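You operate a simulated robot arm through the tools that you are given. There is no shell and no other tool. Be economical: measure what you need, move in short steps, check, and stop when the job is done.

You run a simulated robot arm. Do the job below in one go: nothing can be reset, and whatever is moved stays where it is left.

## Task
Nest the small sieve from the upper teal drawer in the other one and tip the blue dish's sand in.
Fine: drawer shut again; the empty dish stays on the bench. Where these are worked on the way, their far stop is far enough and under half their travel is too little: upper teal drawer.

The check looks at the end state, three seconds after you hand in, the way a careful person would. Anything else that was tipped, shoved, dropped, spilled or broken makes it a failure.

## Robot
A 7-joint arm with a four-finger gripper on a trunk, on a base that drives. Base frame: it is fixed to the floor where the robot stands at the start and does not move with it; the origin is under the middle of the robot, x ahead of it, y to its left, z up. Units: m, degrees, N and s.
Its first joint turns from -69.0 to 172.0 degrees. Places, roughly: blue dish (9x9x3 cm) [1.4, -0.3, 0.8]; jar [1.75, -0.25, 0.75]; small sieve [1.25, -0.25, 0.75]; top of the teal edged bench [1.9, -0.6, 0.8]; upper teal drawer [1.2, 0.1, 0.6]. Payload 3.67 kg.
Tool frame: the origin (TCP) lies between the finger pads and is the grasp point; the fingertips stand 0.028 m ahead of it; z points along the fingers, y is the line along which they close. Largest opening 0.112 m; the body of the gripper starts 0.073 m behind the TCP.
Orientation is that of the tool frame in the base frame, as a unit quaternion [x, y, z, w]. With the fingers straight down and closing along the base's y, the tool's x points along the base's -x, its y along +y and its z along -z.

## Interface
- The arm moves only by the tool move_arm. Its argument "series" is a list of rows, each an object of numbers (a shift or turn left out is 0, a gripper value left out holds the last): "wx", "wy", "wz": the turn, a rotation vector about the base's x, y, z in units of 6 degrees (1.0 is 6 degrees); "dx", "dy", "dz": the shift along the base's x, y, z in units of 25 mm (1.0 is 25 mm); "grip": the gripper command, from -1 (shut) to 1 (fully open), values between in proportion. In form: [{"wx": .., "wy": .., "wz": .., "dx": .., "dy": .., "dz": .., "grip": ..}, ...]. A call has 1 to 8 rows; each row shifts and turns the commanded pose from where the row before left it. A call with a number of a shift or a turn outside -1 to 1 is refused whole. Rows are played at 5 a second. More than 0.05 m and 8.6 degrees between two rows, or a gripper value outside its range, and nothing of the call is played. Where a pose cannot be reached the arm comes as near as it can. A force on the tool above 40 N (or 10 N above the force at the start of the call, whichever is more), or a blocked arm, ends the call early, and 0.2 s more pass. The fingers move at their own pace and stop on an object; they squeeze with about 33 N. The grip force told is the motor's: it shows also when the fingers shut on nothing. Time passes only in rows, and 0.2 s behind the last, so rows that do not move let the fingers close. The reply holds the time, the measured pose of the TCP, the force on the tool along the base axes, the opening and the grip force, in the units named above and with some noise, with the torque about the TCP (base axes, N m) and any sound that the robot's microphone picked up.
- Cameras (640 x 400 px; columns grow to the right, rows downward): "scene" is now at [0.1441, -0.0044, 1.307]; the picture's right is [0.15, -0.99, -0.00], its down [-0.53, -0.08, -0.84] and it looks along [0.83, 0.13, -0.54] (base axes); focal length 265 px, centre (320, 200). "wrist" rides on the gripper at [0.06, -0.018, -0.104] in the tool frame; the picture's right is [0.29, 0.96, 0.00], its down [-0.80, 0.24, -0.55] and it looks along [-0.53, 0.16, 0.83] (tool axes); focal length 234 px, centre (320, 200). There is no depth. A picture from a camera that has moved, and an enlarged one, comes with that camera's place and axes in the base frame and with its lens. The place of the scene camera against the robot may be out by one fixed shift of up to 0.025 m in any direction.
- get_image(camera): a new picture of that camera. The clock stands still meanwhile.
- lift_body(by): slides the trunk up (or, below 0, down) by that many m; the arm and the scene camera ride with it, the base frame stays. It gives what a move gives, with no picture.
- roll_base(legs): drives the robot by 1 to 6 legs, each [ahead, turn to the left] in m and degrees, along the robot's own axes; the way and the turn of a leg run together, so that a leg with both is an arc; at most 1.5 m and 180 degrees a leg. The arm and the cameras ride along, it lands a little off, and it stops where it bumps. It gives what a move gives.
- head_to(pan, tilt): turns the head with the scene camera to pan (to the left, within 86 degrees either way) and tilt (down, from -29 to 69), counted from straight ahead of the robot. It gives what a move gives.
- zoom(camera, box): a new picture of the part [left, top, right, bottom] of that camera's present view, enlarged. The clock stands still meanwhile.
- hand_in(): hands the job in; it is judged then, once.

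Go step by step. Nothing tells you exact positions but the pictures and the camera data: compare them with the known pose of the tool, close in by small moves and look again before you grip or let go. The budget is 120 turns and 98 pictures, counting those below and the enlarged ones. Unless the task says otherwise, let go and move clear before handing in, and close with one line.

The tools are called after ">>>" as a command line: name --argument value ..., lists and objects as JSON in quotes. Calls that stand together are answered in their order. move_arm: Moves the arm, as the interface text tells. Its arguments: {"type":"object","properties":{"series":{"type":"array","items":{"type":"object","properties":{"wx":{"type":"number"},"wy":{"type":"number"},"wz":{"type":"number"},"dx":{"type":"number"},"dy":{"type":"number"},"dz":{"type":"number"},"grip":{"type":"number"}}}}},"required":["series"]} The other tools are called the same way: lift_body (by) slides the trunk up or down; roll_base (legs) drives the base; head_to (pan, tilt) turns the head that bears the scene camera; get_image (camera) takes a picture; zoom (camera, box) takes an enlarged picture of a part of a camera's view; hand_in () hands the job in.

At the start:

```text
time_s: 0.0
tcp_pos: [0.636, 0.0145, 1.127]
tcp_rot: [0.0, 1.0, -0.001, 0.0]
ft_force: [0.2, 0.2, -0.4]
ft_torque: [0.01, 0.01, 0.01]
opening: 0.1119
grip_force: 0.1
trunk travel left (down, up): [-0.425, 0.415]
robot x, y, heading: [-0.0017, 0.0051, -0.0]
head pan, tilt: [8.7, 32.6]
```

scene: 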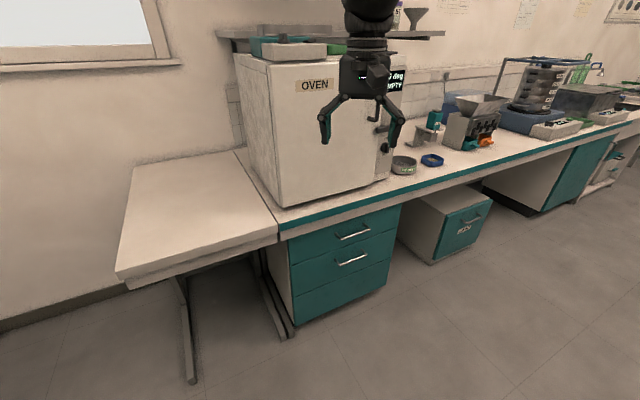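
wrist: 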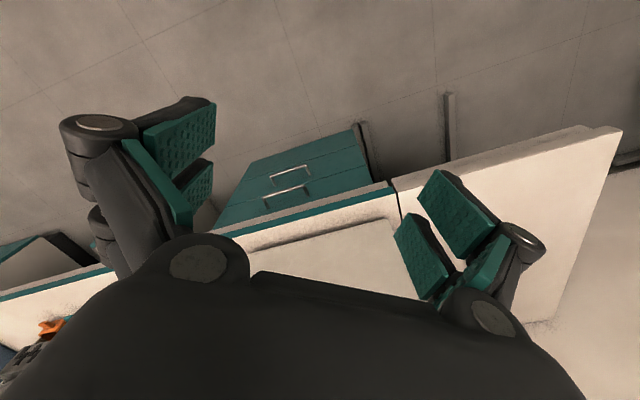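

I see the bench with the oven, a sieve and the blue dish to its right, and teal drawers below. I'll look closer at these first.

>>> zoom --camera "scene" --box '[360, 100, 520, 200]'

>>> zoom --camera "scene" --box '[260, 180, 500, 330]'

```text
4.00 times, centred on (440, 150) of scene
camera zoom: at [0.1441, -0.0044, 1.307], right [0.15, -0.99, 0.0], down [-0.53, -0.08, -0.84], along [0.83, 0.13, -0.54], focal length 1058 px, centre (-160, 400)
```

zoom: 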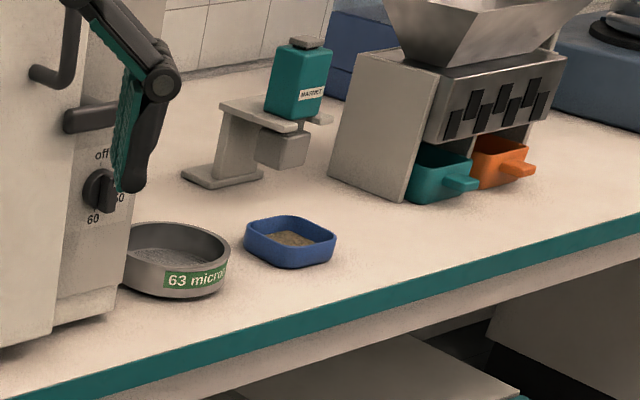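

```text
2.67 times, centred on (380, 255) of scene
camera zoom: at [0.1441, -0.0044, 1.307], right [0.15, -0.99, 0.0], down [-0.53, -0.08, -0.84], along [0.83, 0.13, -0.54], focal length 706 px, centre (160, 53)
```

zoom: 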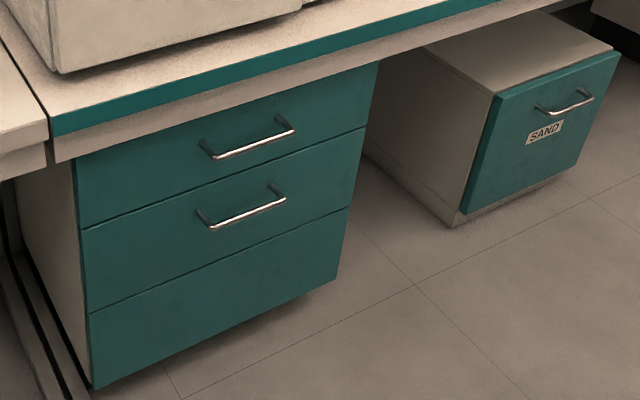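

The bench front runs obliquely, turned roughly 35° to the left. The 63-micron sieve is near (1.34,-0.23), the dish near (1.42,-0.37) and the upper handle near (1.02,-0.02,0.6). I'll drive to a spot facing the bench with the drawer on my left.

>>> roll_base --legs '[[0, -44.5], [0.96, 0], [0, 79.5]]'

>>> head_to --pan 15 --tilt 45

>>> get_image --camera "scene"

```text
time_s: 10.5
tcp_pos: [1.2035, -0.2923, 1.1277]
tcp_rot: [-0.304, 0.953, 0.0, 0.0]
ft_force: [-0.7, -0.3, -0.3]
ft_torque: [0.0, 0.0, 0.04]
opening: 0.1119
grip_force: 0.1
trunk travel left (down, up): [-0.425, 0.415]
robot x, y, heading: [0.6955, -0.6742, 35.4]
head pan, tilt: [8.7, 32.6]
```

```text
time_s: 11.2
tcp_pos: [1.2039, -0.2926, 1.1278]
tcp_rot: [-0.304, 0.953, 0.0, 0.0]
ft_force: [0.1, -0.3, -0.1]
ft_torque: [-0.03, 0.02, -0.02]
opening: 0.1119
grip_force: 0.1
trunk travel left (down, up): [-0.425, 0.415]
robot x, y, heading: [0.6898, -0.6697, 35.4]
head pan, tilt: [15.0, 45.0]
```

```text
93 pictures are left
camera scene: at [0.7913, -0.5985, 1.2885], right [0.77, -0.64, 0.0], down [-0.45, -0.54, -0.71], along [0.45, 0.54, -0.71], focal length 265 px, centre (320, 200)
```

scene: 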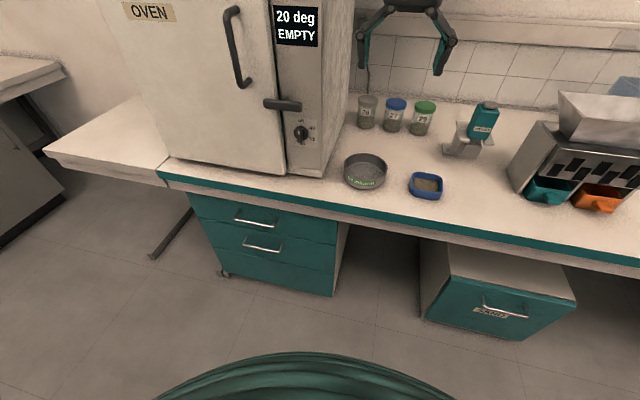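

Triangulating from the two views puts the sieve at about (1.275,-0.215,0.80), the dish at about (1.38,-0.36) and the upper handle at about (0.986,-0.02,0.62). I'll zoom in on the drawer for detail.

>>> zoom --camera "scene" --box '[160, 160, 352, 280]'

>>> zoom --camera "scene" --box '[320, 130, 480, 230]'

```text
3.33 times, centred on (256, 220) of scene
camera zoom: at [0.7913, -0.5985, 1.2885], right [0.77, -0.64, 0.0], down [-0.45, -0.54, -0.71], along [0.45, 0.54, -0.71], focal length 882 px, centre (533, 133)
```

zoom: 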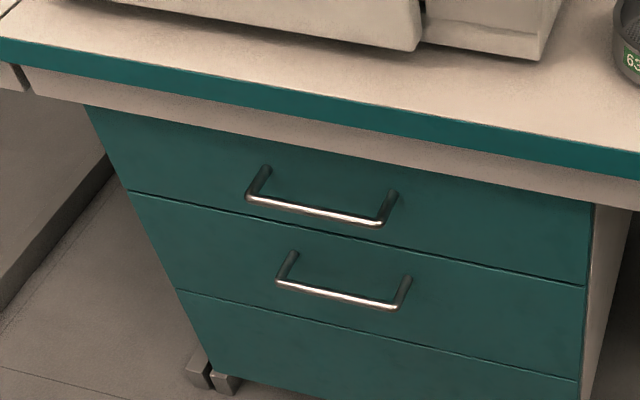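

```text
4.00 times, centred on (400, 180) of scene
camera zoom: at [0.7913, -0.5985, 1.2885], right [0.77, -0.64, 0.0], down [-0.45, -0.54, -0.71], along [0.45, 0.54, -0.71], focal length 1058 px, centre (0, 280)
```

zoom: 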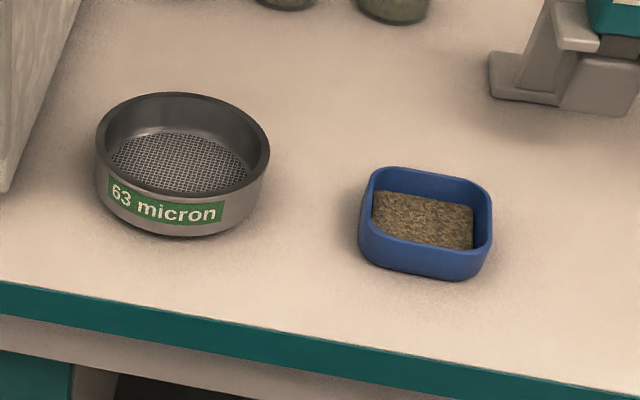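

The bench normal is at about 36.7°, and the handle bar centre is at about (0.982,-0.027,0.62). I'll yaw the tool by 91° while moving it over to just in front of the handle, still high up.

>>> move_arm --series '[{"wz": 1, "dx": -0.8, "dy": 0.5, "grip": -0.3}, {"wz": 1, "dx": -0.8, "dy": 0.5}, {"wz": 1, "dx": -0.8, "dy": 0.5}, {"wz": 1, "dx": -0.8, "dy": 0.5}, {"wz": 1, "dx": -0.8, "dy": 0.5}, {"wz": 1, "dx": -0.8, "dy": 0.5}, {"wz": 1, "dx": -0.8, "dy": 0.5}, {"wz": 1, "dx": -0.8, "dy": 0.5}]'

>>> move_arm --series '[{"wz": 1, "dx": -0.8, "dy": 0.5}, {"wz": 1, "dx": -0.8, "dy": 0.5}, {"wz": 1, "dx": -0.8, "dy": 0.5}, {"wz": 1, "dx": -0.8, "dy": 0.5}, {"wz": 1, "dx": -0.8, "dy": 0.5}, {"wz": 1, "dx": -0.8, "dy": 0.5}, {"wz": 1, "dx": -0.8, "dy": 0.5}, {"wz": 0.2}]'

>>> lift_body --by -0.2

```text
time_s: 13.0
tcp_pos: [1.0414, -0.1934, 1.1283]
tcp_rot: [-0.665, 0.747, 0.0, 0.0]
ft_force: [-0.2, 0.5, 0.4]
ft_torque: [0.0, -0.01, -0.01]
opening: 0.0391
grip_force: 0.1
trunk travel left (down, up): [-0.425, 0.415]
robot x, y, heading: [0.6928, -0.6754, 35.4]
head pan, tilt: [15.0, 45.0]
```

```text
time_s: 14.8
tcp_pos: [0.9018, -0.1057, 1.1285]
tcp_rot: [0.893, -0.45, 0.0, 0.0]
ft_force: [0.0, -0.1, -0.3]
ft_torque: [-0.01, 0.01, 0.0]
opening: 0.0393
grip_force: 0.1
trunk travel left (down, up): [-0.425, 0.415]
robot x, y, heading: [0.6904, -0.6728, 35.3]
head pan, tilt: [15.0, 45.0]
```

```text
time_s: 17.0
tcp_pos: [0.9012, -0.1047, 0.928]
tcp_rot: [0.893, -0.451, 0.0, 0.0]
ft_force: [-0.4, 0.3, -0.1]
ft_torque: [-0.01, 0.02, -0.02]
opening: 0.0391
grip_force: 0.1
trunk travel left (down, up): [-0.225, 0.615]
robot x, y, heading: [0.6902, -0.6693, 35.5]
head pan, tilt: [15.0, 45.0]
```

Yaw is right. Next I pitch the tool up to about 20° below horizontal while lowering to handle height.

>>> move_arm --series '[{"wx": 0.698, "wy": -0.936, "dz": -0.5}, {"wx": 0.698, "wy": -0.936, "dz": -0.5}, {"wx": 0.698, "wy": -0.936, "dz": -0.5}, {"wx": 0.698, "wy": -0.936, "dz": -0.5}, {"wx": 0.698, "wy": -0.936, "dz": -0.5}]'

>>> move_arm --series '[{"wx": 0.698, "wy": -0.936, "dz": -1}, {"wx": 0.698, "wy": -0.936, "dz": -1}, {"wx": 0.698, "wy": -0.936, "dz": -1}, {"wx": 0.698, "wy": -0.936, "dz": -1}, {"wx": 0.698, "wy": -0.936, "dz": -1}, {"dy": 0.7, "dz": -1}, {"dz": -1}, {"dz": -1}]'

>>> get_image --camera "wrist"

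>>> get_image --camera "scene"

```text
time_s: 18.4
tcp_pos: [0.9163, -0.1026, 0.8419]
tcp_rot: [0.858, -0.444, 0.103, -0.238]
ft_force: [0.6, 0.3, 0.7]
ft_torque: [0.0, -0.03, -0.02]
opening: 0.0392
grip_force: 0.1
trunk travel left (down, up): [-0.225, 0.615]
robot x, y, heading: [0.6937, -0.6727, 35.3]
head pan, tilt: [15.0, 45.0]
stopped in row 5: the arm was blocked; the commanded pose is now the measured one
```

```text
time_s: 19.7
tcp_pos: [0.964, -0.0967, 0.7914]
tcp_rot: [0.709, -0.436, 0.201, -0.515]
ft_force: [-1.0, -0.5, 1.3]
ft_torque: [-0.01, 0.02, 0.0]
opening: 0.0392
grip_force: 0.1
trunk travel left (down, up): [-0.225, 0.615]
robot x, y, heading: [0.6932, -0.6716, 35.1]
head pan, tilt: [15.0, 45.0]
stopped in row 6: the arm was blocked; the commanded pose is now the measured one
```

```text
90 pictures are left
camera wrist: at [0.9266, -0.2022, 0.8384], right [-0.24, -0.32, -0.92], down [-0.94, 0.33, 0.13], along [0.26, 0.89, -0.38], focal length 234 px, centre (320, 200)
```

wrist: 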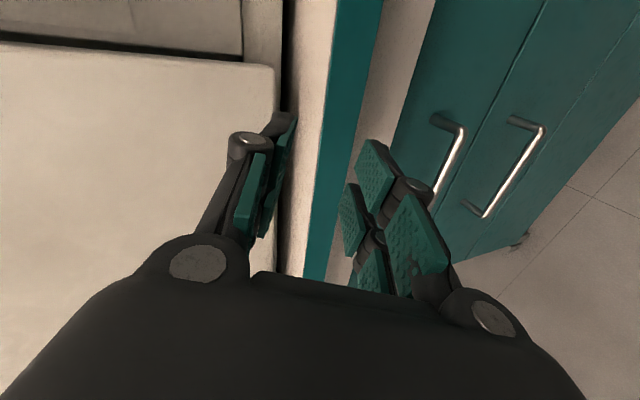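

```text
89 pictures are left
camera scene: at [0.789, -0.5995, 1.0887], right [0.77, -0.64, 0.0], down [-0.45, -0.54, -0.71], along [0.45, 0.54, -0.71], focal length 265 px, centre (320, 200)
```

scene: 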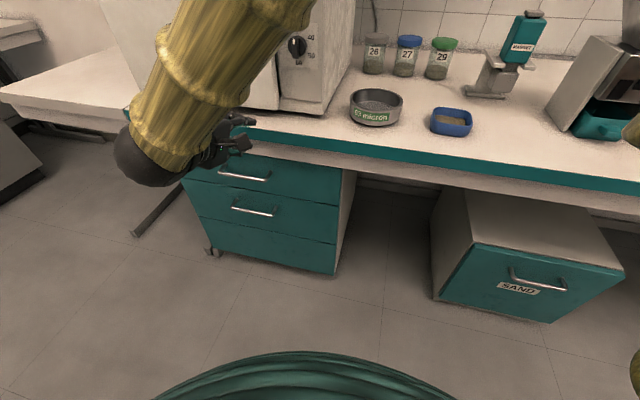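

The arm stopped short, probably a joint limit from being folded too high and too close. I'll back the base off a little and lower the trunk for a more natural pose.

>>> roll_base --legs '[[-0.14, 0]]'

>>> lift_body --by -0.13

>>> move_arm --series '[{"wx": 0.598, "wy": -0.802}, {"wx": 0.598, "wy": -0.802}]'

>>> get_image --camera "wrist"

>>> get_image --camera "scene"

```text
time_s: 21.1
tcp_pos: [0.8506, -0.1779, 0.7897]
tcp_rot: [0.71, -0.436, 0.202, -0.515]
ft_force: [0.0, 0.8, 1.2]
ft_torque: [-0.02, 0.02, -0.03]
opening: 0.0391
grip_force: 0.1
trunk travel left (down, up): [-0.225, 0.615]
robot x, y, heading: [0.578, -0.7547, 35.4]
head pan, tilt: [15.0, 45.0]
```

```text
time_s: 22.6
tcp_pos: [0.8504, -0.1771, 0.6596]
tcp_rot: [0.71, -0.436, 0.202, -0.515]
ft_force: [1.2, 0.0, -0.1]
ft_torque: [-0.01, -0.01, 0.05]
opening: 0.039
grip_force: 0.0
trunk travel left (down, up): [-0.095, 0.745]
robot x, y, heading: [0.5728, -0.7523, 35.6]
head pan, tilt: [15.0, 45.0]
```

```text
time_s: 23.4
tcp_pos: [0.8882, -0.1852, 0.711]
tcp_rot: [0.628, -0.448, 0.209, -0.601]
ft_force: [0.2, -1.7, 0.3]
ft_torque: [0.03, -0.01, 0.0]
opening: 0.0392
grip_force: 0.1
trunk travel left (down, up): [-0.095, 0.745]
robot x, y, heading: [0.5804, -0.756, 35.1]
head pan, tilt: [15.0, 45.0]
stopped in row 2: the arm was blocked; the commanded pose is now the measured one
```

```text
88 pictures are left
camera wrist: at [0.8415, -0.2952, 0.7316], right [-0.15, -0.12, -0.98], down [-0.93, 0.36, 0.1], along [0.34, 0.92, -0.16], focal length 234 px, centre (320, 200)
```

wrist: 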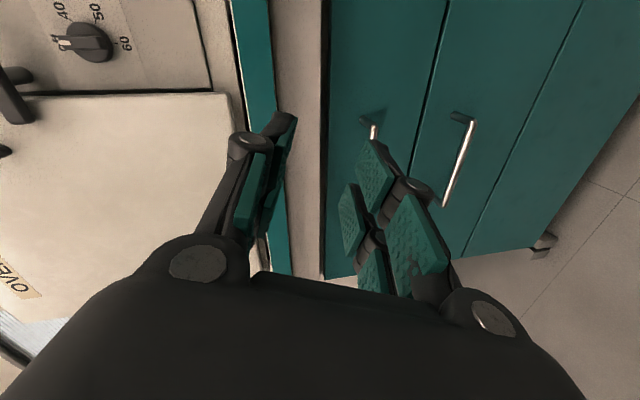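

```text
87 pictures are left
camera scene: at [0.6763, -0.6799, 0.9585], right [0.77, -0.64, 0.0], down [-0.45, -0.54, -0.71], along [0.45, 0.54, -0.71], focal length 265 px, centre (320, 200)
```

scene: 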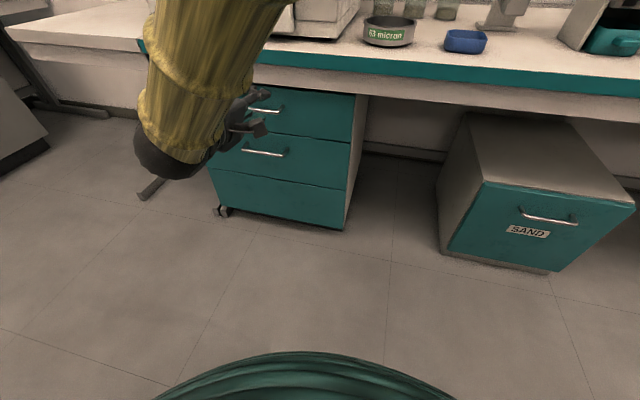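

The wrist ran into a joint limit and rolled. I'll back the base off further so the arm can stretch out, then extend forward while correcting the orientation.

>>> roll_base --legs '[[-0.18, 0]]'

>>> move_arm --series '[{"wx": -0.74, "wy": -0.08, "wz": 0.23, "dx": 0.8, "dy": 0.6}, {"wx": -0.74, "wy": -0.08, "wz": 0.23, "dx": 0.8, "dy": 0.6}, {"wx": -0.74, "wy": -0.08, "wz": 0.23, "dx": 0.8, "dy": 0.6}, {"wx": -0.74, "wy": -0.08, "wz": 0.23, "dx": 0.8, "dy": 0.6}, {"dx": 0.8, "dy": 0.6}, {"dz": -0.5}, {}]'

```text
time_s: 24.9
tcp_pos: [0.7405, -0.2908, 0.7108]
tcp_rot: [0.629, -0.448, 0.21, -0.6]
ft_force: [0.2, 0.5, -0.3]
ft_torque: [0.02, 0.03, 0.01]
opening: 0.0393
grip_force: 0.1
trunk travel left (down, up): [-0.095, 0.745]
robot x, y, heading: [0.4297, -0.858, 35.2]
head pan, tilt: [15.0, 45.0]
```

```text
time_s: 26.7
tcp_pos: [0.8738, -0.2317, 0.7563]
tcp_rot: [0.708, -0.409, 0.226, -0.529]
ft_force: [0.5, -0.3, -0.4]
ft_torque: [-0.02, 0.01, 0.01]
opening: 0.0392
grip_force: 0.0
trunk travel left (down, up): [-0.095, 0.745]
robot x, y, heading: [0.4314, -0.8546, 35.0]
head pan, tilt: [15.0, 45.0]
stopped in row 7: the arm was blocked; the commanded pose is now the measured one
```

The tool has to bend sideways because the handle is well to my left. I'll shift the base so the handle is straight ahead.

>>> roll_base --legs '[[0, 90], [0.34, 0], [0, -88.5]]'

>>> get_image --camera "scene"

```text
time_s: 36.4
tcp_pos: [0.6618, 0.0603, 0.7554]
tcp_rot: [0.715, -0.397, 0.217, -0.533]
ft_force: [0.2, -0.6, 0.7]
ft_torque: [0.02, -0.03, -0.01]
opening: 0.0392
grip_force: 0.1
trunk travel left (down, up): [-0.095, 0.745]
robot x, y, heading: [0.2429, -0.5774, 37.4]
head pan, tilt: [15.0, 45.0]
```

```text
86 pictures are left
camera scene: at [0.3297, -0.5018, 0.9551], right [0.85, -0.53, 0.0], down [-0.39, -0.62, -0.68], along [0.36, 0.57, -0.74], focal length 265 px, centre (320, 200)
```

scene: 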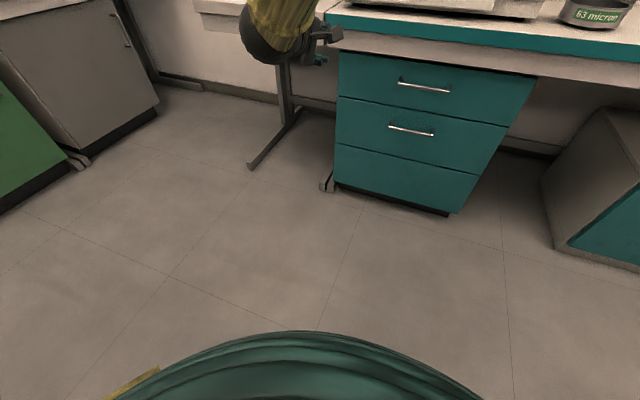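

The handle is now straight ahead at 0.92 m. I'll move the tool right, forward and down to the pre-grasp and fix the small roll.

>>> move_arm --series '[{"wx": -0.22, "wy": -0.16, "dx": 0.9, "dy": -0.59}, {"wx": -0.22, "wy": -0.16, "dx": 0.9, "dy": -0.59}, {"wx": -0.22, "wy": -0.16, "dx": 0.9, "dy": -0.59}, {"wx": -0.22, "wy": -0.16, "dx": 0.9, "dy": -0.59}, {"dx": 0.9, "dy": -0.59}, {"dx": 0.9, "dy": -0.59}, {"dx": 0.9, "dy": -0.59}, {"dx": 0.9, "dy": -0.59}]'

>>> move_arm --series '[{"dx": 0.7, "dy": -0.59, "dz": -0.5}, {"dx": 0.7, "dy": -0.59, "dz": -0.5}, {"dz": -1}, {"dz": -1}, {"dz": -0.9}, {}]'

>>> get_image --camera "scene"

>>> get_image --camera "wrist"

```text
time_s: 38.2
tcp_pos: [0.8404, -0.0574, 0.7562]
tcp_rot: [0.732, -0.367, 0.258, -0.512]
ft_force: [0.1, 0.9, 0.5]
ft_torque: [-0.01, 0.01, -0.03]
opening: 0.0392
grip_force: 0.0
trunk travel left (down, up): [-0.095, 0.745]
robot x, y, heading: [0.2429, -0.5799, 37.1]
head pan, tilt: [15.0, 45.0]
```

```text
time_s: 39.6
tcp_pos: [0.8755, -0.0863, 0.6566]
tcp_rot: [0.732, -0.368, 0.258, -0.512]
ft_force: [0.4, -0.2, -0.3]
ft_torque: [0.03, 0.0, -0.01]
opening: 0.0389
grip_force: 0.2
trunk travel left (down, up): [-0.095, 0.745]
robot x, y, heading: [0.2437, -0.5798, 37.5]
head pan, tilt: [15.0, 45.0]
```

```text
85 pictures are left
camera scene: at [0.3372, -0.5046, 0.9584], right [0.79, -0.61, 0.0], down [-0.43, -0.56, -0.71], along [0.43, 0.56, -0.71], focal length 265 px, centre (320, 200)
```

scene: 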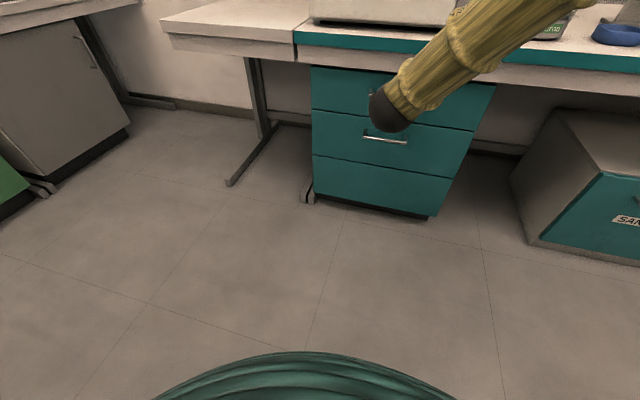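

```text
84 pictures are left
camera wrist: at [0.8376, -0.1885, 0.7095], right [-0.09, -0.43, -0.9], down [-0.96, 0.28, -0.04], along [0.27, 0.86, -0.43], focal length 234 px, centre (320, 200)
```

wrist: 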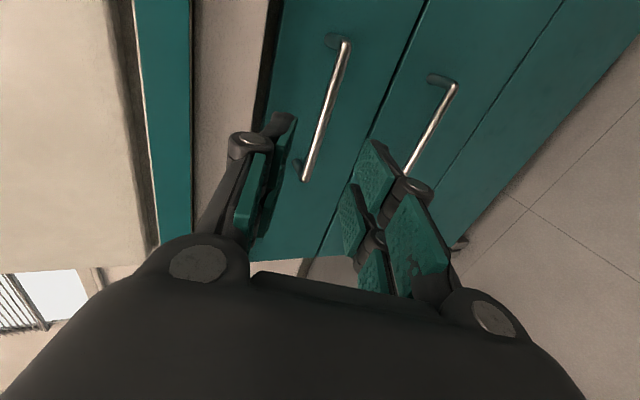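

Orientation is now correct and the wrist camera shows the upper handle lying in line with the tool axis. I'll advance 60 mm along the tool axis and measure again.

>>> move_arm --series '[{"dx": 0.906, "dy": 0.672, "dz": -0.41}, {"dx": 0.906, "dy": 0.672, "dz": -0.41}, {}]'

>>> get_image --camera "wrist"

```text
time_s: 40.4
tcp_pos: [0.9234, -0.0519, 0.6362]
tcp_rot: [0.732, -0.368, 0.257, -0.512]
ft_force: [-0.2, -0.9, -0.8]
ft_torque: [0.01, -0.02, 0.01]
opening: 0.0391
grip_force: 0.1
trunk travel left (down, up): [-0.095, 0.745]
robot x, y, heading: [0.2417, -0.5821, 37.5]
head pan, tilt: [15.0, 45.0]
```

```text
83 pictures are left
camera wrist: at [0.8848, -0.1539, 0.6888], right [-0.09, -0.43, -0.9], down [-0.96, 0.28, -0.04], along [0.27, 0.86, -0.43], focal length 234 px, centre (320, 200)
```

wrist: 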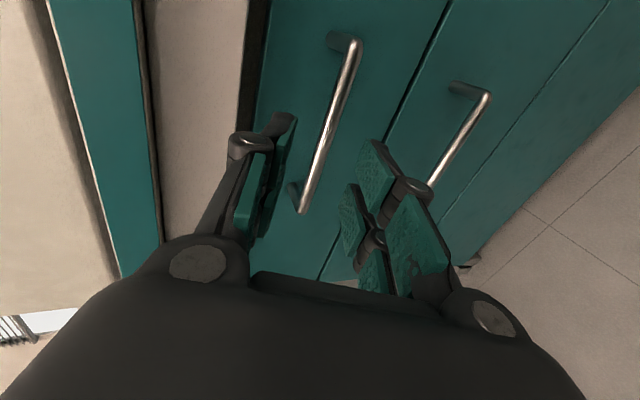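

Triangulation puts the bar centre at about (0.975,-0.012,0.609), with the tool axis pointing almost exactly at it. I'll advance onto the bar with a narrower opening, then close.

>>> move_arm --series '[{"dx": 0.62, "dy": 0.46, "dz": -0.33, "grip": -0.42}, {"dx": 0.62, "dy": 0.46, "dz": -0.33}, {"dx": 0.6, "dy": 0.45, "dz": -0.33}, {}]'

>>> get_image --camera "wrist"

```text
time_s: 41.4
tcp_pos: [0.9664, -0.0192, 0.6137]
tcp_rot: [0.732, -0.368, 0.259, -0.512]
ft_force: [0.0, -0.1, 0.0]
ft_torque: [0.02, -0.02, -0.03]
opening: 0.0326
grip_force: 0.1
trunk travel left (down, up): [-0.095, 0.745]
robot x, y, heading: [0.2411, -0.5822, 37.5]
head pan, tilt: [15.0, 45.0]
```

```text
82 pictures are left
camera wrist: at [0.929, -0.1202, 0.665], right [-0.09, -0.43, -0.9], down [-0.96, 0.28, -0.04], along [0.27, 0.86, -0.43], focal length 234 px, centre (320, 200)
```

wrist: 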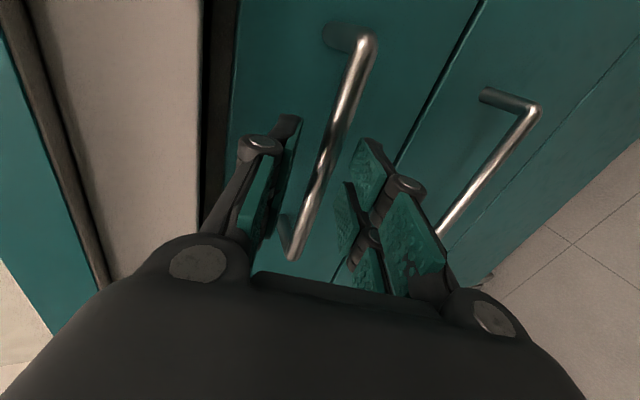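

The bar sits between the fingers, so I close on it.

>>> move_arm --series '[{"grip": -1}, {}, {}]'

```text
time_s: 42.2
tcp_pos: [0.9664, -0.0177, 0.6112]
tcp_rot: [0.732, -0.369, 0.257, -0.512]
ft_force: [-3.7, -2.6, -8.1]
ft_torque: [0.78, 0.78, -0.65]
opening: 0.0117
grip_force: 45.2
trunk travel left (down, up): [-0.095, 0.745]
robot x, y, heading: [0.2371, -0.5824, 37.6]
head pan, tilt: [15.0, 45.0]
```

I have the bar, at 11.7 mm opening. Next I pull outward along the bench normal.

>>> move_arm --series '[{"dx": -0.4, "dy": -0.3}, {"dx": -0.4, "dy": -0.3}, {"dx": -0.4, "dy": -0.3}, {"dx": -0.4, "dy": -0.3}, {"dx": -0.4, "dy": -0.3}, {"dx": -0.4, "dy": -0.3}]'

```text
time_s: 43.6
tcp_pos: [0.9064, -0.062, 0.6102]
tcp_rot: [0.733, -0.366, 0.258, -0.513]
ft_force: [-15.2, 19.5, -10.8]
ft_torque: [0.93, 0.93, -0.51]
opening: 0.0118
grip_force: 44.7
trunk travel left (down, up): [-0.095, 0.745]
robot x, y, heading: [0.2467, -0.5829, 37.4]
head pan, tilt: [15.0, 45.0]
```

The drawer is sliding, with some sideways load. I'll keep pulling with a small shift to the left.

>>> move_arm --series '[{"dx": -0.43, "dy": -0.26}, {"dx": -0.43, "dy": -0.26}, {"dx": -0.4, "dy": -0.3}, {"dx": -0.4, "dy": -0.3}, {"dx": -0.4, "dy": -0.3}, {"dx": -0.4, "dy": -0.3}]'

```text
time_s: 45.0
tcp_pos: [0.8457, -0.1056, 0.6117]
tcp_rot: [0.732, -0.368, 0.259, -0.512]
ft_force: [-13.5, 16.6, -13.7]
ft_torque: [0.77, 0.93, -0.5]
opening: 0.0116
grip_force: 44.8
trunk travel left (down, up): [-0.095, 0.745]
robot x, y, heading: [0.2424, -0.5787, 37.3]
head pan, tilt: [15.0, 45.0]
```

Pulled about 15 cm so far, along roughly 36°. Continuing.

>>> move_arm --series '[{"dx": -0.45, "dy": -0.25}, {"dx": -0.45, "dy": -0.25}, {"dx": -0.42, "dy": -0.28}, {"dx": -0.404, "dy": -0.294}, {"dx": -0.404, "dy": -0.294}, {"dx": -0.404, "dy": -0.294}]'

>>> move_arm --series '[{"dx": -0.404, "dy": -0.294}, {"dx": -0.404, "dy": -0.294}, {"dx": -0.404, "dy": -0.294}, {"dx": -0.404, "dy": -0.294}, {"dx": -0.404, "dy": -0.294}, {"dx": -0.404, "dy": -0.294}]'

>>> get_image --camera "scene"

```text
time_s: 46.4
tcp_pos: [0.7848, -0.1495, 0.6126]
tcp_rot: [0.731, -0.37, 0.258, -0.512]
ft_force: [19.6, -28.4, -8.6]
ft_torque: [0.27, 0.39, -1.02]
opening: 0.0118
grip_force: 44.8
trunk travel left (down, up): [-0.095, 0.745]
robot x, y, heading: [0.2423, -0.5794, 37.2]
head pan, tilt: [15.0, 45.0]
```

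```text
time_s: 47.8
tcp_pos: [0.7228, -0.1916, 0.6122]
tcp_rot: [0.733, -0.367, 0.256, -0.512]
ft_force: [14.0, -21.8, -18.3]
ft_torque: [0.22, 0.62, -1.32]
opening: 0.0119
grip_force: 44.6
trunk travel left (down, up): [-0.095, 0.745]
robot x, y, heading: [0.2419, -0.5806, 37.6]
head pan, tilt: [15.0, 45.0]
```

```text
81 pictures are left
camera scene: at [0.3384, -0.505, 0.9581], right [0.79, -0.61, 0.0], down [-0.43, -0.56, -0.71], along [0.43, 0.56, -0.71], focal length 265 px, centre (320, 200)
```

scene: 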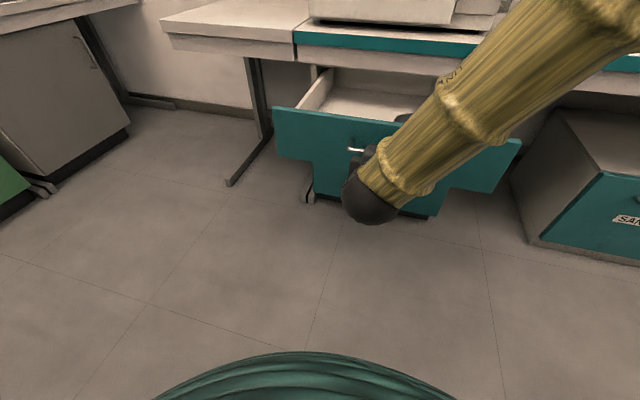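

Open about 0.30 m. I'll go on gently toward the far stop, correcting slightly to the right.

>>> move_arm --series '[{"dx": -0.36, "dy": -0.34}, {"dx": -0.4, "dy": -0.3}, {"dx": -0.4, "dy": -0.3}, {"dx": -0.4, "dy": -0.3}, {"dx": -0.4, "dy": -0.3}]'

```text
time_s: 49.0
tcp_pos: [0.6767, -0.2216, 0.6122]
tcp_rot: [0.731, -0.37, 0.259, -0.511]
ft_force: [19.2, -29.0, -18.4]
ft_torque: [0.59, 0.84, -1.27]
opening: 0.0119
grip_force: 45.1
out of reach, approached as far as the arm can: row 5
trunk travel left (down, up): [-0.095, 0.745]
robot x, y, heading: [0.2422, -0.5814, 37.2]
head pan, tilt: [15.0, 45.0]
```

Open about 0.355 m and the arm can't fold closer, so that's well open. I release the bar and back off with the base.

>>> move_arm --series '[{"grip": -0.3}, {}, {}]'

>>> roll_base --legs '[[-0.15, 0]]'

>>> get_image --camera "scene"

```text
time_s: 49.8
tcp_pos: [0.6754, -0.2196, 0.6136]
tcp_rot: [0.732, -0.368, 0.259, -0.512]
ft_force: [-0.5, -0.2, 0.1]
ft_torque: [0.0, 0.04, 0.0]
opening: 0.0393
grip_force: 0.1
trunk travel left (down, up): [-0.095, 0.745]
robot x, y, heading: [0.2419, -0.5831, 37.3]
head pan, tilt: [15.0, 45.0]
```

```text
time_s: 51.2
tcp_pos: [0.5549, -0.3124, 0.6128]
tcp_rot: [0.732, -0.368, 0.26, -0.511]
ft_force: [-0.5, 0.3, 0.3]
ft_torque: [0.0, -0.01, 0.0]
opening: 0.0391
grip_force: 0.1
trunk travel left (down, up): [-0.095, 0.745]
robot x, y, heading: [0.1252, -0.6729, 37.2]
head pan, tilt: [15.0, 45.0]
```

```text
80 pictures are left
camera scene: at [0.217, -0.5965, 0.9584], right [0.79, -0.61, 0.0], down [-0.43, -0.56, -0.71], along [0.43, 0.56, -0.71], focal length 265 px, centre (320, 200)
```

scene: 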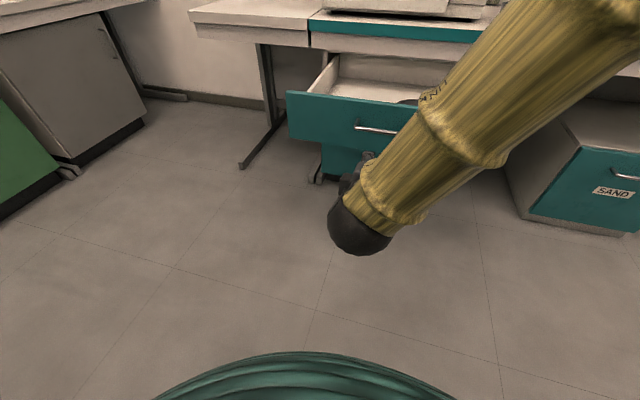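

Now raise the trunk and turn the tool straight down again, then look into the drawer.

>>> lift_body --by 0.4

>>> move_arm --series '[{"wx": -0.698, "wy": 0.936}, {"wx": -0.698, "wy": 0.936}, {"wx": -0.698, "wy": 0.936}, {"wx": -0.698, "wy": 0.936}, {"wx": -0.698, "wy": 0.936}]'

>>> move_arm --series '[{"wx": -0.698, "wy": 0.936}, {"wx": -0.698, "wy": 0.936}, {"wx": -0.698, "wy": 0.936}, {"wx": -0.698, "wy": 0.936}, {"wx": -0.698, "wy": 0.936}]'

>>> head_to --pan 0 --tilt 45

>>> get_image --camera "scene"

```text
time_s: 55.0
tcp_pos: [0.5552, -0.3116, 1.0128]
tcp_rot: [0.731, -0.369, 0.259, -0.512]
ft_force: [0.0, -0.3, 0.1]
ft_torque: [-0.01, 0.03, 0.03]
opening: 0.0393
grip_force: 0.2
trunk travel left (down, up): [-0.495, 0.345]
robot x, y, heading: [0.124, -0.6744, 37.4]
head pan, tilt: [15.0, 45.0]
```

```text
time_s: 56.2
tcp_pos: [0.5556, -0.3109, 1.0123]
tcp_rot: [0.853, -0.428, 0.135, -0.267]
ft_force: [0.6, 0.3, 0.1]
ft_torque: [0.02, 0.0, -0.02]
opening: 0.0397
grip_force: 0.1
trunk travel left (down, up): [-0.495, 0.345]
robot x, y, heading: [0.1232, -0.677, 37.1]
head pan, tilt: [15.0, 45.0]
```

```text
time_s: 57.4
tcp_pos: [0.556, -0.3113, 1.0127]
tcp_rot: [0.894, -0.448, 0.0, 0.002]
ft_force: [-0.3, 0.1, -0.3]
ft_torque: [-0.02, 0.02, -0.01]
opening: 0.0392
grip_force: 0.1
trunk travel left (down, up): [-0.495, 0.345]
robot x, y, heading: [0.1254, -0.6711, 37.2]
head pan, tilt: [15.0, 45.0]
```

```text
time_s: 58.2
tcp_pos: [0.5553, -0.3113, 1.013]
tcp_rot: [0.894, -0.448, 0.001, 0.001]
ft_force: [-0.5, 0.0, 0.2]
ft_torque: [-0.02, -0.01, 0.01]
opening: 0.0392
grip_force: 0.0
trunk travel left (down, up): [-0.495, 0.345]
robot x, y, heading: [0.1203, -0.6739, 37.2]
head pan, tilt: [0.0, 45.0]
```

```text
79 pictures are left
camera scene: at [0.2321, -0.6116, 1.3584], right [0.61, -0.79, 0.0], down [-0.56, -0.43, -0.71], along [0.56, 0.43, -0.71], focal length 265 px, centre (320, 200)
```

scene: 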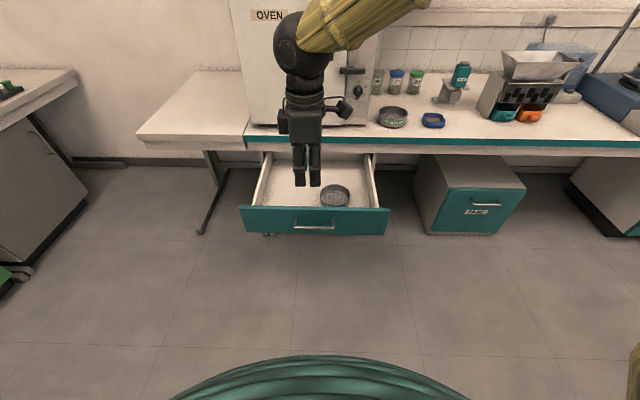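

The small sieve is in the drawer, near the front on the right. Zooming in.

>>> zoom --camera "scene" --box '[230, 140, 406, 250]'

>>> get_image --camera "wrist"

```text
3.64 times, centred on (318, 195) of scene
camera zoom: at [0.2321, -0.6116, 1.3584], right [0.61, -0.79, 0.0], down [-0.56, -0.43, -0.71], along [0.56, 0.43, -0.71], focal length 962 px, centre (327, 218)
```

zoom: 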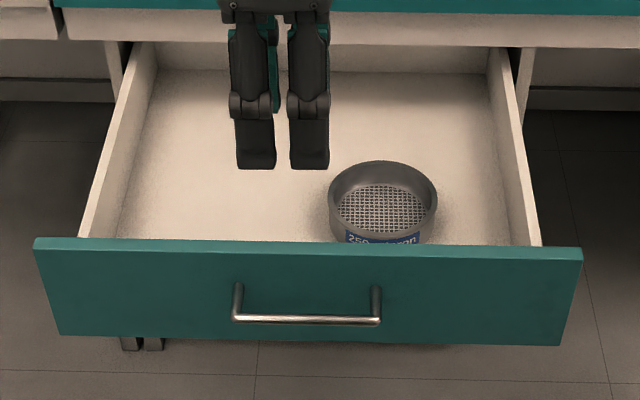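

```text
77 pictures are left
camera wrist: at [0.6054, -0.3481, 1.1169], right [-0.6, -0.8, 0.0], down [-0.67, 0.5, 0.55], along [-0.44, 0.33, -0.83], focal length 234 px, centre (320, 200)
```

wrist: 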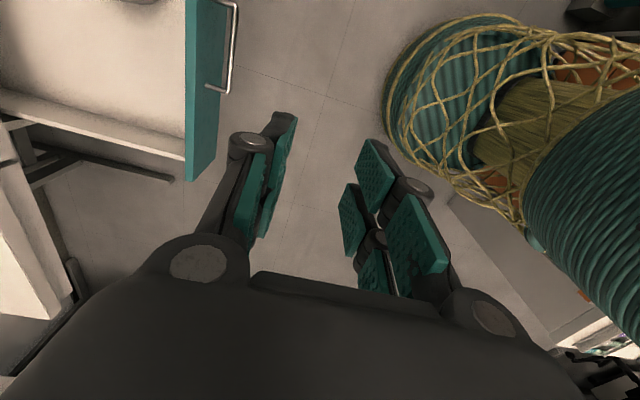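

That's the 250-micron sieve, about 12.5 cm wide, at about (0.90,-0.184). I'll drive to a spot right of the open drawer, from which the drawer sieve, bench sieve and dish are all in reach.

>>> roll_base --legs '[[0, -44.4], [0.56, 0], [0, 43.7]]'

>>> head_to --pan 30 --tilt 55

>>> get_image --camera "scene"

```text
time_s: 59.8
tcp_pos: [0.66, -0.4983, 1.0169]
tcp_rot: [0.793, -0.609, 0.003, -0.001]
ft_force: [0.2, 0.3, -1.4]
ft_torque: [0.02, -0.04, 0.02]
opening: 0.0391
grip_force: 0.0
trunk travel left (down, up): [-0.495, 0.345]
robot x, y, heading: [0.1263, -0.6679, 16.1]
head pan, tilt: [0.0, 45.0]
stopped in leg 1: the robot was blocked; the commanded pose is now the measured one
```

```text
time_s: 60.8
tcp_pos: [0.6591, -0.4966, 1.0143]
tcp_rot: [0.793, -0.609, 0.002, -0.001]
ft_force: [-0.1, 0.5, -0.1]
ft_torque: [-0.01, -0.01, -0.01]
opening: 0.039
grip_force: 0.0
trunk travel left (down, up): [-0.495, 0.345]
robot x, y, heading: [0.1261, -0.6728, 15.9]
head pan, tilt: [30.0, 55.0]
```

```text
76 pictures are left
camera scene: at [0.2318, -0.6234, 1.3451], right [0.72, -0.7, 0.0], down [-0.57, -0.59, -0.57], along [0.4, 0.41, -0.82], focal length 265 px, centre (320, 200)
```

scene: 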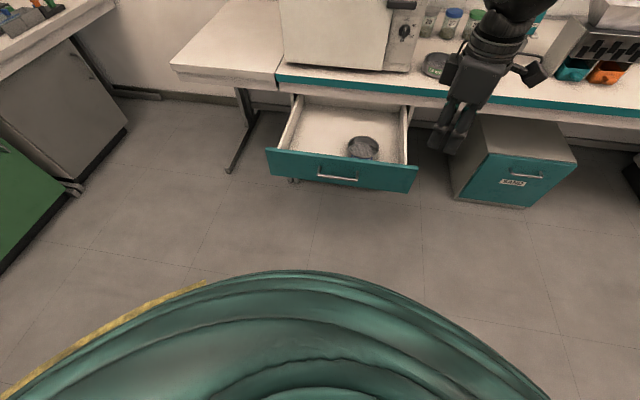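

The turn was blocked by something out of view. I'll look around to both sides.

>>> head_to --pan -80 --tilt 35

>>> get_image --camera "scene"

>>> head_to --pan 85 --tilt 40

>>> get_image --camera "scene"

```text
time_s: 62.6
tcp_pos: [0.6586, -0.498, 1.0153]
tcp_rot: [0.793, -0.609, 0.002, 0.0]
ft_force: [0.6, 0.6, -0.2]
ft_torque: [0.05, 0.0, 0.01]
opening: 0.0392
grip_force: 0.1
trunk travel left (down, up): [-0.495, 0.345]
robot x, y, heading: [0.1244, -0.6682, 15.8]
head pan, tilt: [-80.0, 35.0]
```

```text
75 pictures are left
camera scene: at [0.2216, -0.7542, 1.3735], right [-0.9, -0.44, 0.0], down [-0.25, 0.52, -0.82], along [0.36, -0.74, -0.57], focal length 265 px, centre (320, 200)
```

scene: 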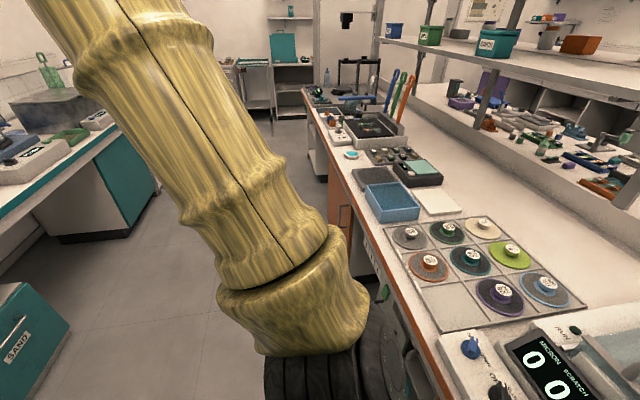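

```text
time_s: 65.2
tcp_pos: [0.6589, -0.4966, 1.0159]
tcp_rot: [0.794, -0.607, 0.002, 0.0]
ft_force: [-0.8, 0.0, 0.1]
ft_torque: [-0.02, -0.02, 0.0]
opening: 0.0392
grip_force: 0.0
trunk travel left (down, up): [-0.495, 0.345]
robot x, y, heading: [0.1231, -0.6758, 16.1]
head pan, tilt: [85.0, 40.0]
```

```text
74 pictures are left
camera scene: at [0.166, -0.5911, 1.366], right [0.98, 0.19, 0.0], down [0.12, -0.63, -0.77], along [-0.15, 0.75, -0.64], focal length 265 px, centre (320, 200)
```

scene: 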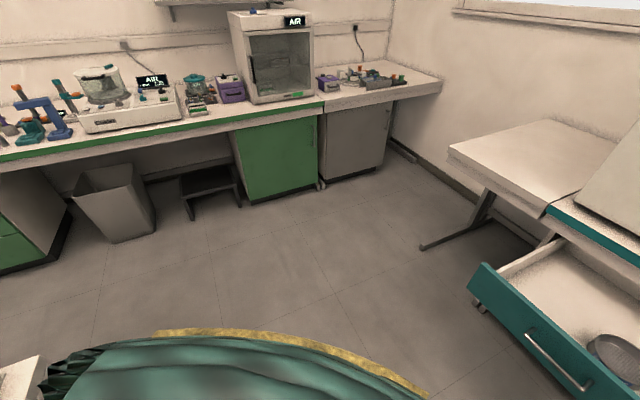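

An orange bench is behind me on the right and my elbow is close to its edge. I'll drive forward first, then turn gently.

>>> roll_base --legs '[[0.24, 0], [0, -20]]'

```text
time_s: 68.0
tcp_pos: [0.9175, -0.6252, 1.0161]
tcp_rot: [-0.676, 0.737, -0.002, 0.001]
ft_force: [-0.4, 0.1, -0.2]
ft_torque: [0.0, -0.01, -0.02]
opening: 0.039
grip_force: 0.0
trunk travel left (down, up): [-0.495, 0.345]
robot x, y, heading: [0.355, -0.6082, -4.1]
head pan, tilt: [85.0, 40.0]
```

>>> roll_base --legs '[[0, -17], [0.34, 0], [0, 57.5]]'

>>> head_to --pan 20 --tilt 50

>>> get_image --camera "scene"

```text
time_s: 73.7
tcp_pos: [1.1136, -0.3844, 1.0151]
tcp_rot: [0.886, -0.464, 0.002, 0.0]
ft_force: [0.3, -0.3, 0.9]
ft_torque: [-0.01, -0.02, -0.02]
opening: 0.0391
grip_force: 0.0
trunk travel left (down, up): [-0.495, 0.345]
robot x, y, heading: [0.6692, -0.732, 35.4]
head pan, tilt: [85.0, 40.0]
```

```text
time_s: 75.1
tcp_pos: [1.1143, -0.3866, 1.0152]
tcp_rot: [0.886, -0.464, 0.003, -0.001]
ft_force: [0.3, -0.5, -0.6]
ft_torque: [0.0, -0.02, 0.02]
opening: 0.0392
grip_force: 0.0
trunk travel left (down, up): [-0.495, 0.345]
robot x, y, heading: [0.6711, -0.7284, 35.2]
head pan, tilt: [20.0, 50.0]
```

```text
73 pictures are left
camera scene: at [0.7624, -0.6568, 1.3515], right [0.82, -0.57, 0.0], down [-0.43, -0.63, -0.64], along [0.36, 0.53, -0.77], focal length 265 px, centre (320, 200)
```

scene: 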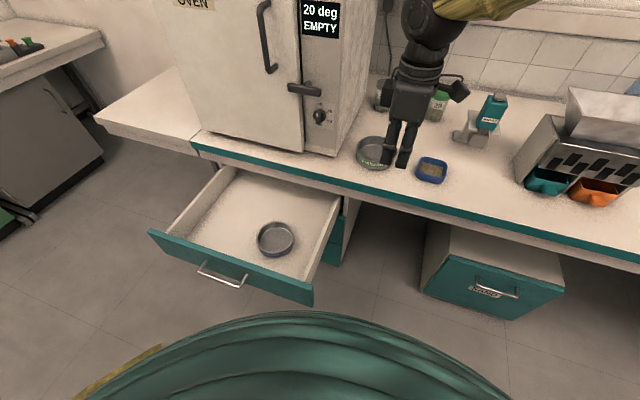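

Good position, drawer clear of the base. I'll bring the tool over the drawer sieve for a wrist view.

>>> move_arm --series '[{"wz": 0.3, "dx": -0.98, "dy": 0.67, "grip": -0.1}, {"dx": -0.98, "dy": 0.67}, {"dx": -0.98, "dy": 0.67}, {"dx": -0.98, "dy": 0.67}, {"dx": -0.98, "dy": 0.67}]'

>>> move_arm --series '[{"dx": -0.98, "dy": 0.67, "dz": -0.8}, {"dx": -0.98, "dy": 0.67, "dz": -0.8}, {"dx": -0.98, "dy": 0.67, "dz": -0.8}, {"dx": -0.98, "dy": 0.67, "dz": -0.8}, {"dx": -0.98, "dy": 0.67, "dz": -0.8}, {}]'

>>> get_image --camera "wrist"

>>> get_image --camera "scene"

```text
time_s: 76.3
tcp_pos: [0.9899, -0.3005, 1.0152]
tcp_rot: [0.893, -0.45, 0.001, -0.001]
ft_force: [-0.3, 0.0, 0.4]
ft_torque: [-0.02, 0.01, -0.02]
opening: 0.0504
grip_force: 0.0
trunk travel left (down, up): [-0.495, 0.345]
robot x, y, heading: [0.671, -0.7284, 35.4]
head pan, tilt: [20.0, 50.0]
```

```text
time_s: 77.9
tcp_pos: [0.8829, -0.2123, 0.9491]
tcp_rot: [0.886, -0.462, -0.022, -0.018]
ft_force: [0.1, 0.0, 0.4]
ft_torque: [0.02, 0.0, 0.02]
opening: 0.0504
grip_force: 0.0
trunk travel left (down, up): [-0.495, 0.345]
robot x, y, heading: [0.6733, -0.7339, 35.5]
head pan, tilt: [20.0, 50.0]
stopped in row 6: the arm was blocked; the commanded pose is now the measured one
```

```text
72 pictures are left
camera wrist: at [0.9352, -0.2555, 1.05], right [-0.62, -0.78, -0.03], down [-0.64, 0.49, 0.59], along [-0.45, 0.39, -0.8], focal length 234 px, centre (320, 200)
```

wrist: 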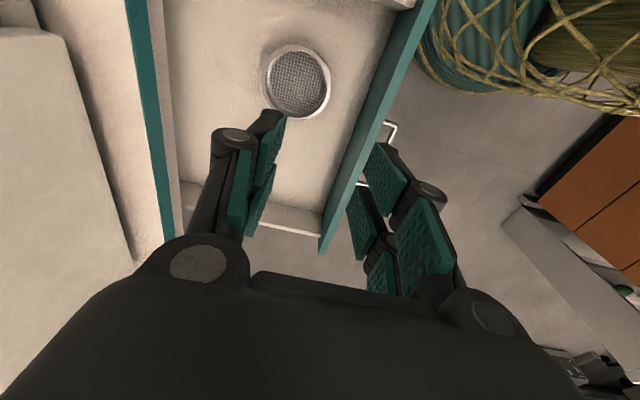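

```text
71 pictures are left
camera scene: at [0.7626, -0.6572, 1.3516], right [0.82, -0.57, 0.0], down [-0.43, -0.63, -0.64], along [0.36, 0.53, -0.77], focal length 265 px, centre (320, 200)
```

scene: 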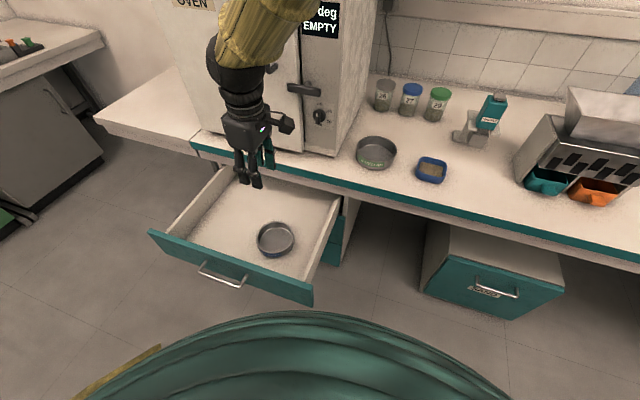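

The wrist is near its limit with this yaw when reaching left. I'll turn back 90° so the fingers close left–right, and grip the right side of the sieve rim.

>>> move_arm --series '[{"wx": -0.5, "wy": -0.21, "wz": -1, "dx": 0.5}, {"wz": -1, "dx": 0.5}, {"wz": -1, "dx": 0.5}, {"wz": -1, "dx": 0.5}, {"wz": -1, "dx": 0.4}, {"wz": -1}, {"wz": -1}, {"wz": -1}]'

>>> move_arm --series '[{"wz": -1, "dz": -0.6}, {"wz": -1, "dz": -0.6}, {"wz": -1, "dz": -0.6}, {"wz": -1, "dz": -0.6}, {"wz": -1, "dz": -0.6}, {"wz": -0.5, "dz": -0.6}, {"dz": -0.6}, {}]'

>>> get_image --camera "wrist"

```text
time_s: 79.9
tcp_pos: [0.9625, -0.2107, 0.9781]
tcp_rot: [-0.607, 0.794, 0.035, -0.005]
ft_force: [0.2, 0.0, 0.5]
ft_torque: [-0.03, 0.02, 0.01]
opening: 0.0502
grip_force: 0.0
trunk travel left (down, up): [-0.495, 0.345]
robot x, y, heading: [0.6732, -0.7305, 35.6]
head pan, tilt: [20.0, 50.0]
stopped in row 8: the arm was blocked; the commanded pose is now the measured one
```

```text
time_s: 81.9
tcp_pos: [0.9927, -0.2014, 0.9384]
tcp_rot: [-0.329, 0.94, 0.094, 0.001]
ft_force: [0.7, 0.5, 0.3]
ft_torque: [0.02, 0.05, 0.03]
opening: 0.0504
grip_force: 0.0
trunk travel left (down, up): [-0.495, 0.345]
robot x, y, heading: [0.672, -0.7326, 35.7]
head pan, tilt: [20.0, 50.0]
stopped in row 8: the arm was blocked; the commanded pose is now the measured one
```

```text
70 pictures are left
camera wrist: at [0.962, -0.2703, 1.0337], right [-0.82, 0.55, 0.15], down [0.51, 0.58, 0.64], along [0.27, 0.6, -0.76], focal length 234 px, centre (320, 200)
```

wrist: 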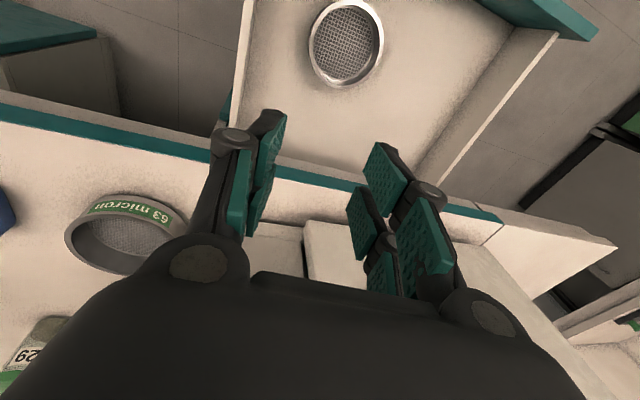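

The arm is too folded because the trunk is high. I'll lower the trunk and let the arm take up the slack.

>>> lift_body --by -0.15

>>> move_arm --series '[{"dx": -0.5, "dy": -0.2, "dz": 0.3}, {"dx": -0.5, "dy": -0.2, "dz": 0.3}, {"dx": -0.4, "dz": 0.3}, {}]'

```text
time_s: 83.7
tcp_pos: [0.991, -0.201, 0.7887]
tcp_rot: [-0.33, 0.939, 0.093, 0.001]
ft_force: [0.7, -0.5, -0.5]
ft_torque: [0.0, -0.03, -0.03]
opening: 0.0504
grip_force: 0.0
trunk travel left (down, up): [-0.345, 0.495]
robot x, y, heading: [0.6725, -0.7301, 35.5]
head pan, tilt: [20.0, 50.0]
```

```text
time_s: 84.7
tcp_pos: [0.9554, -0.2105, 0.8116]
tcp_rot: [-0.33, 0.939, 0.093, 0.0]
ft_force: [0.0, 0.6, 0.1]
ft_torque: [-0.01, 0.02, 0.0]
opening: 0.0505
grip_force: 0.0
trunk travel left (down, up): [-0.345, 0.495]
robot x, y, heading: [0.6735, -0.7352, 35.5]
head pan, tilt: [20.0, 50.0]
```

Moves freely now. Leveling the tool and looking.

>>> move_arm --series '[{"wx": -0.85, "wy": -0.29, "wz": -0.2}, {"wx": -0.85, "wy": -0.29, "wz": -0.17}, {}]'

>>> get_image --camera "wrist"

```text
time_s: 85.7
tcp_pos: [0.9792, -0.2106, 0.8539]
tcp_rot: [-0.292, 0.955, 0.044, -0.015]
ft_force: [-0.4, -0.1, 0.1]
ft_torque: [0.04, 0.04, 0.03]
opening: 0.0505
grip_force: 0.0
trunk travel left (down, up): [-0.345, 0.495]
robot x, y, heading: [0.6725, -0.7285, 35.3]
head pan, tilt: [20.0, 50.0]
stopped in row 3: the arm was blocked; the commanded pose is now the measured one
```

```text
69 pictures are left
camera wrist: at [0.9448, -0.267, 0.956], right [-0.77, 0.63, 0.09], down [0.56, 0.6, 0.57], along [0.3, 0.49, -0.82], focal length 234 px, centre (320, 200)
```

wrist: 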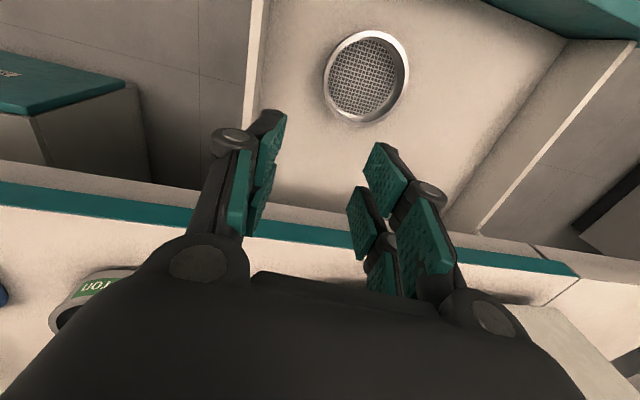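

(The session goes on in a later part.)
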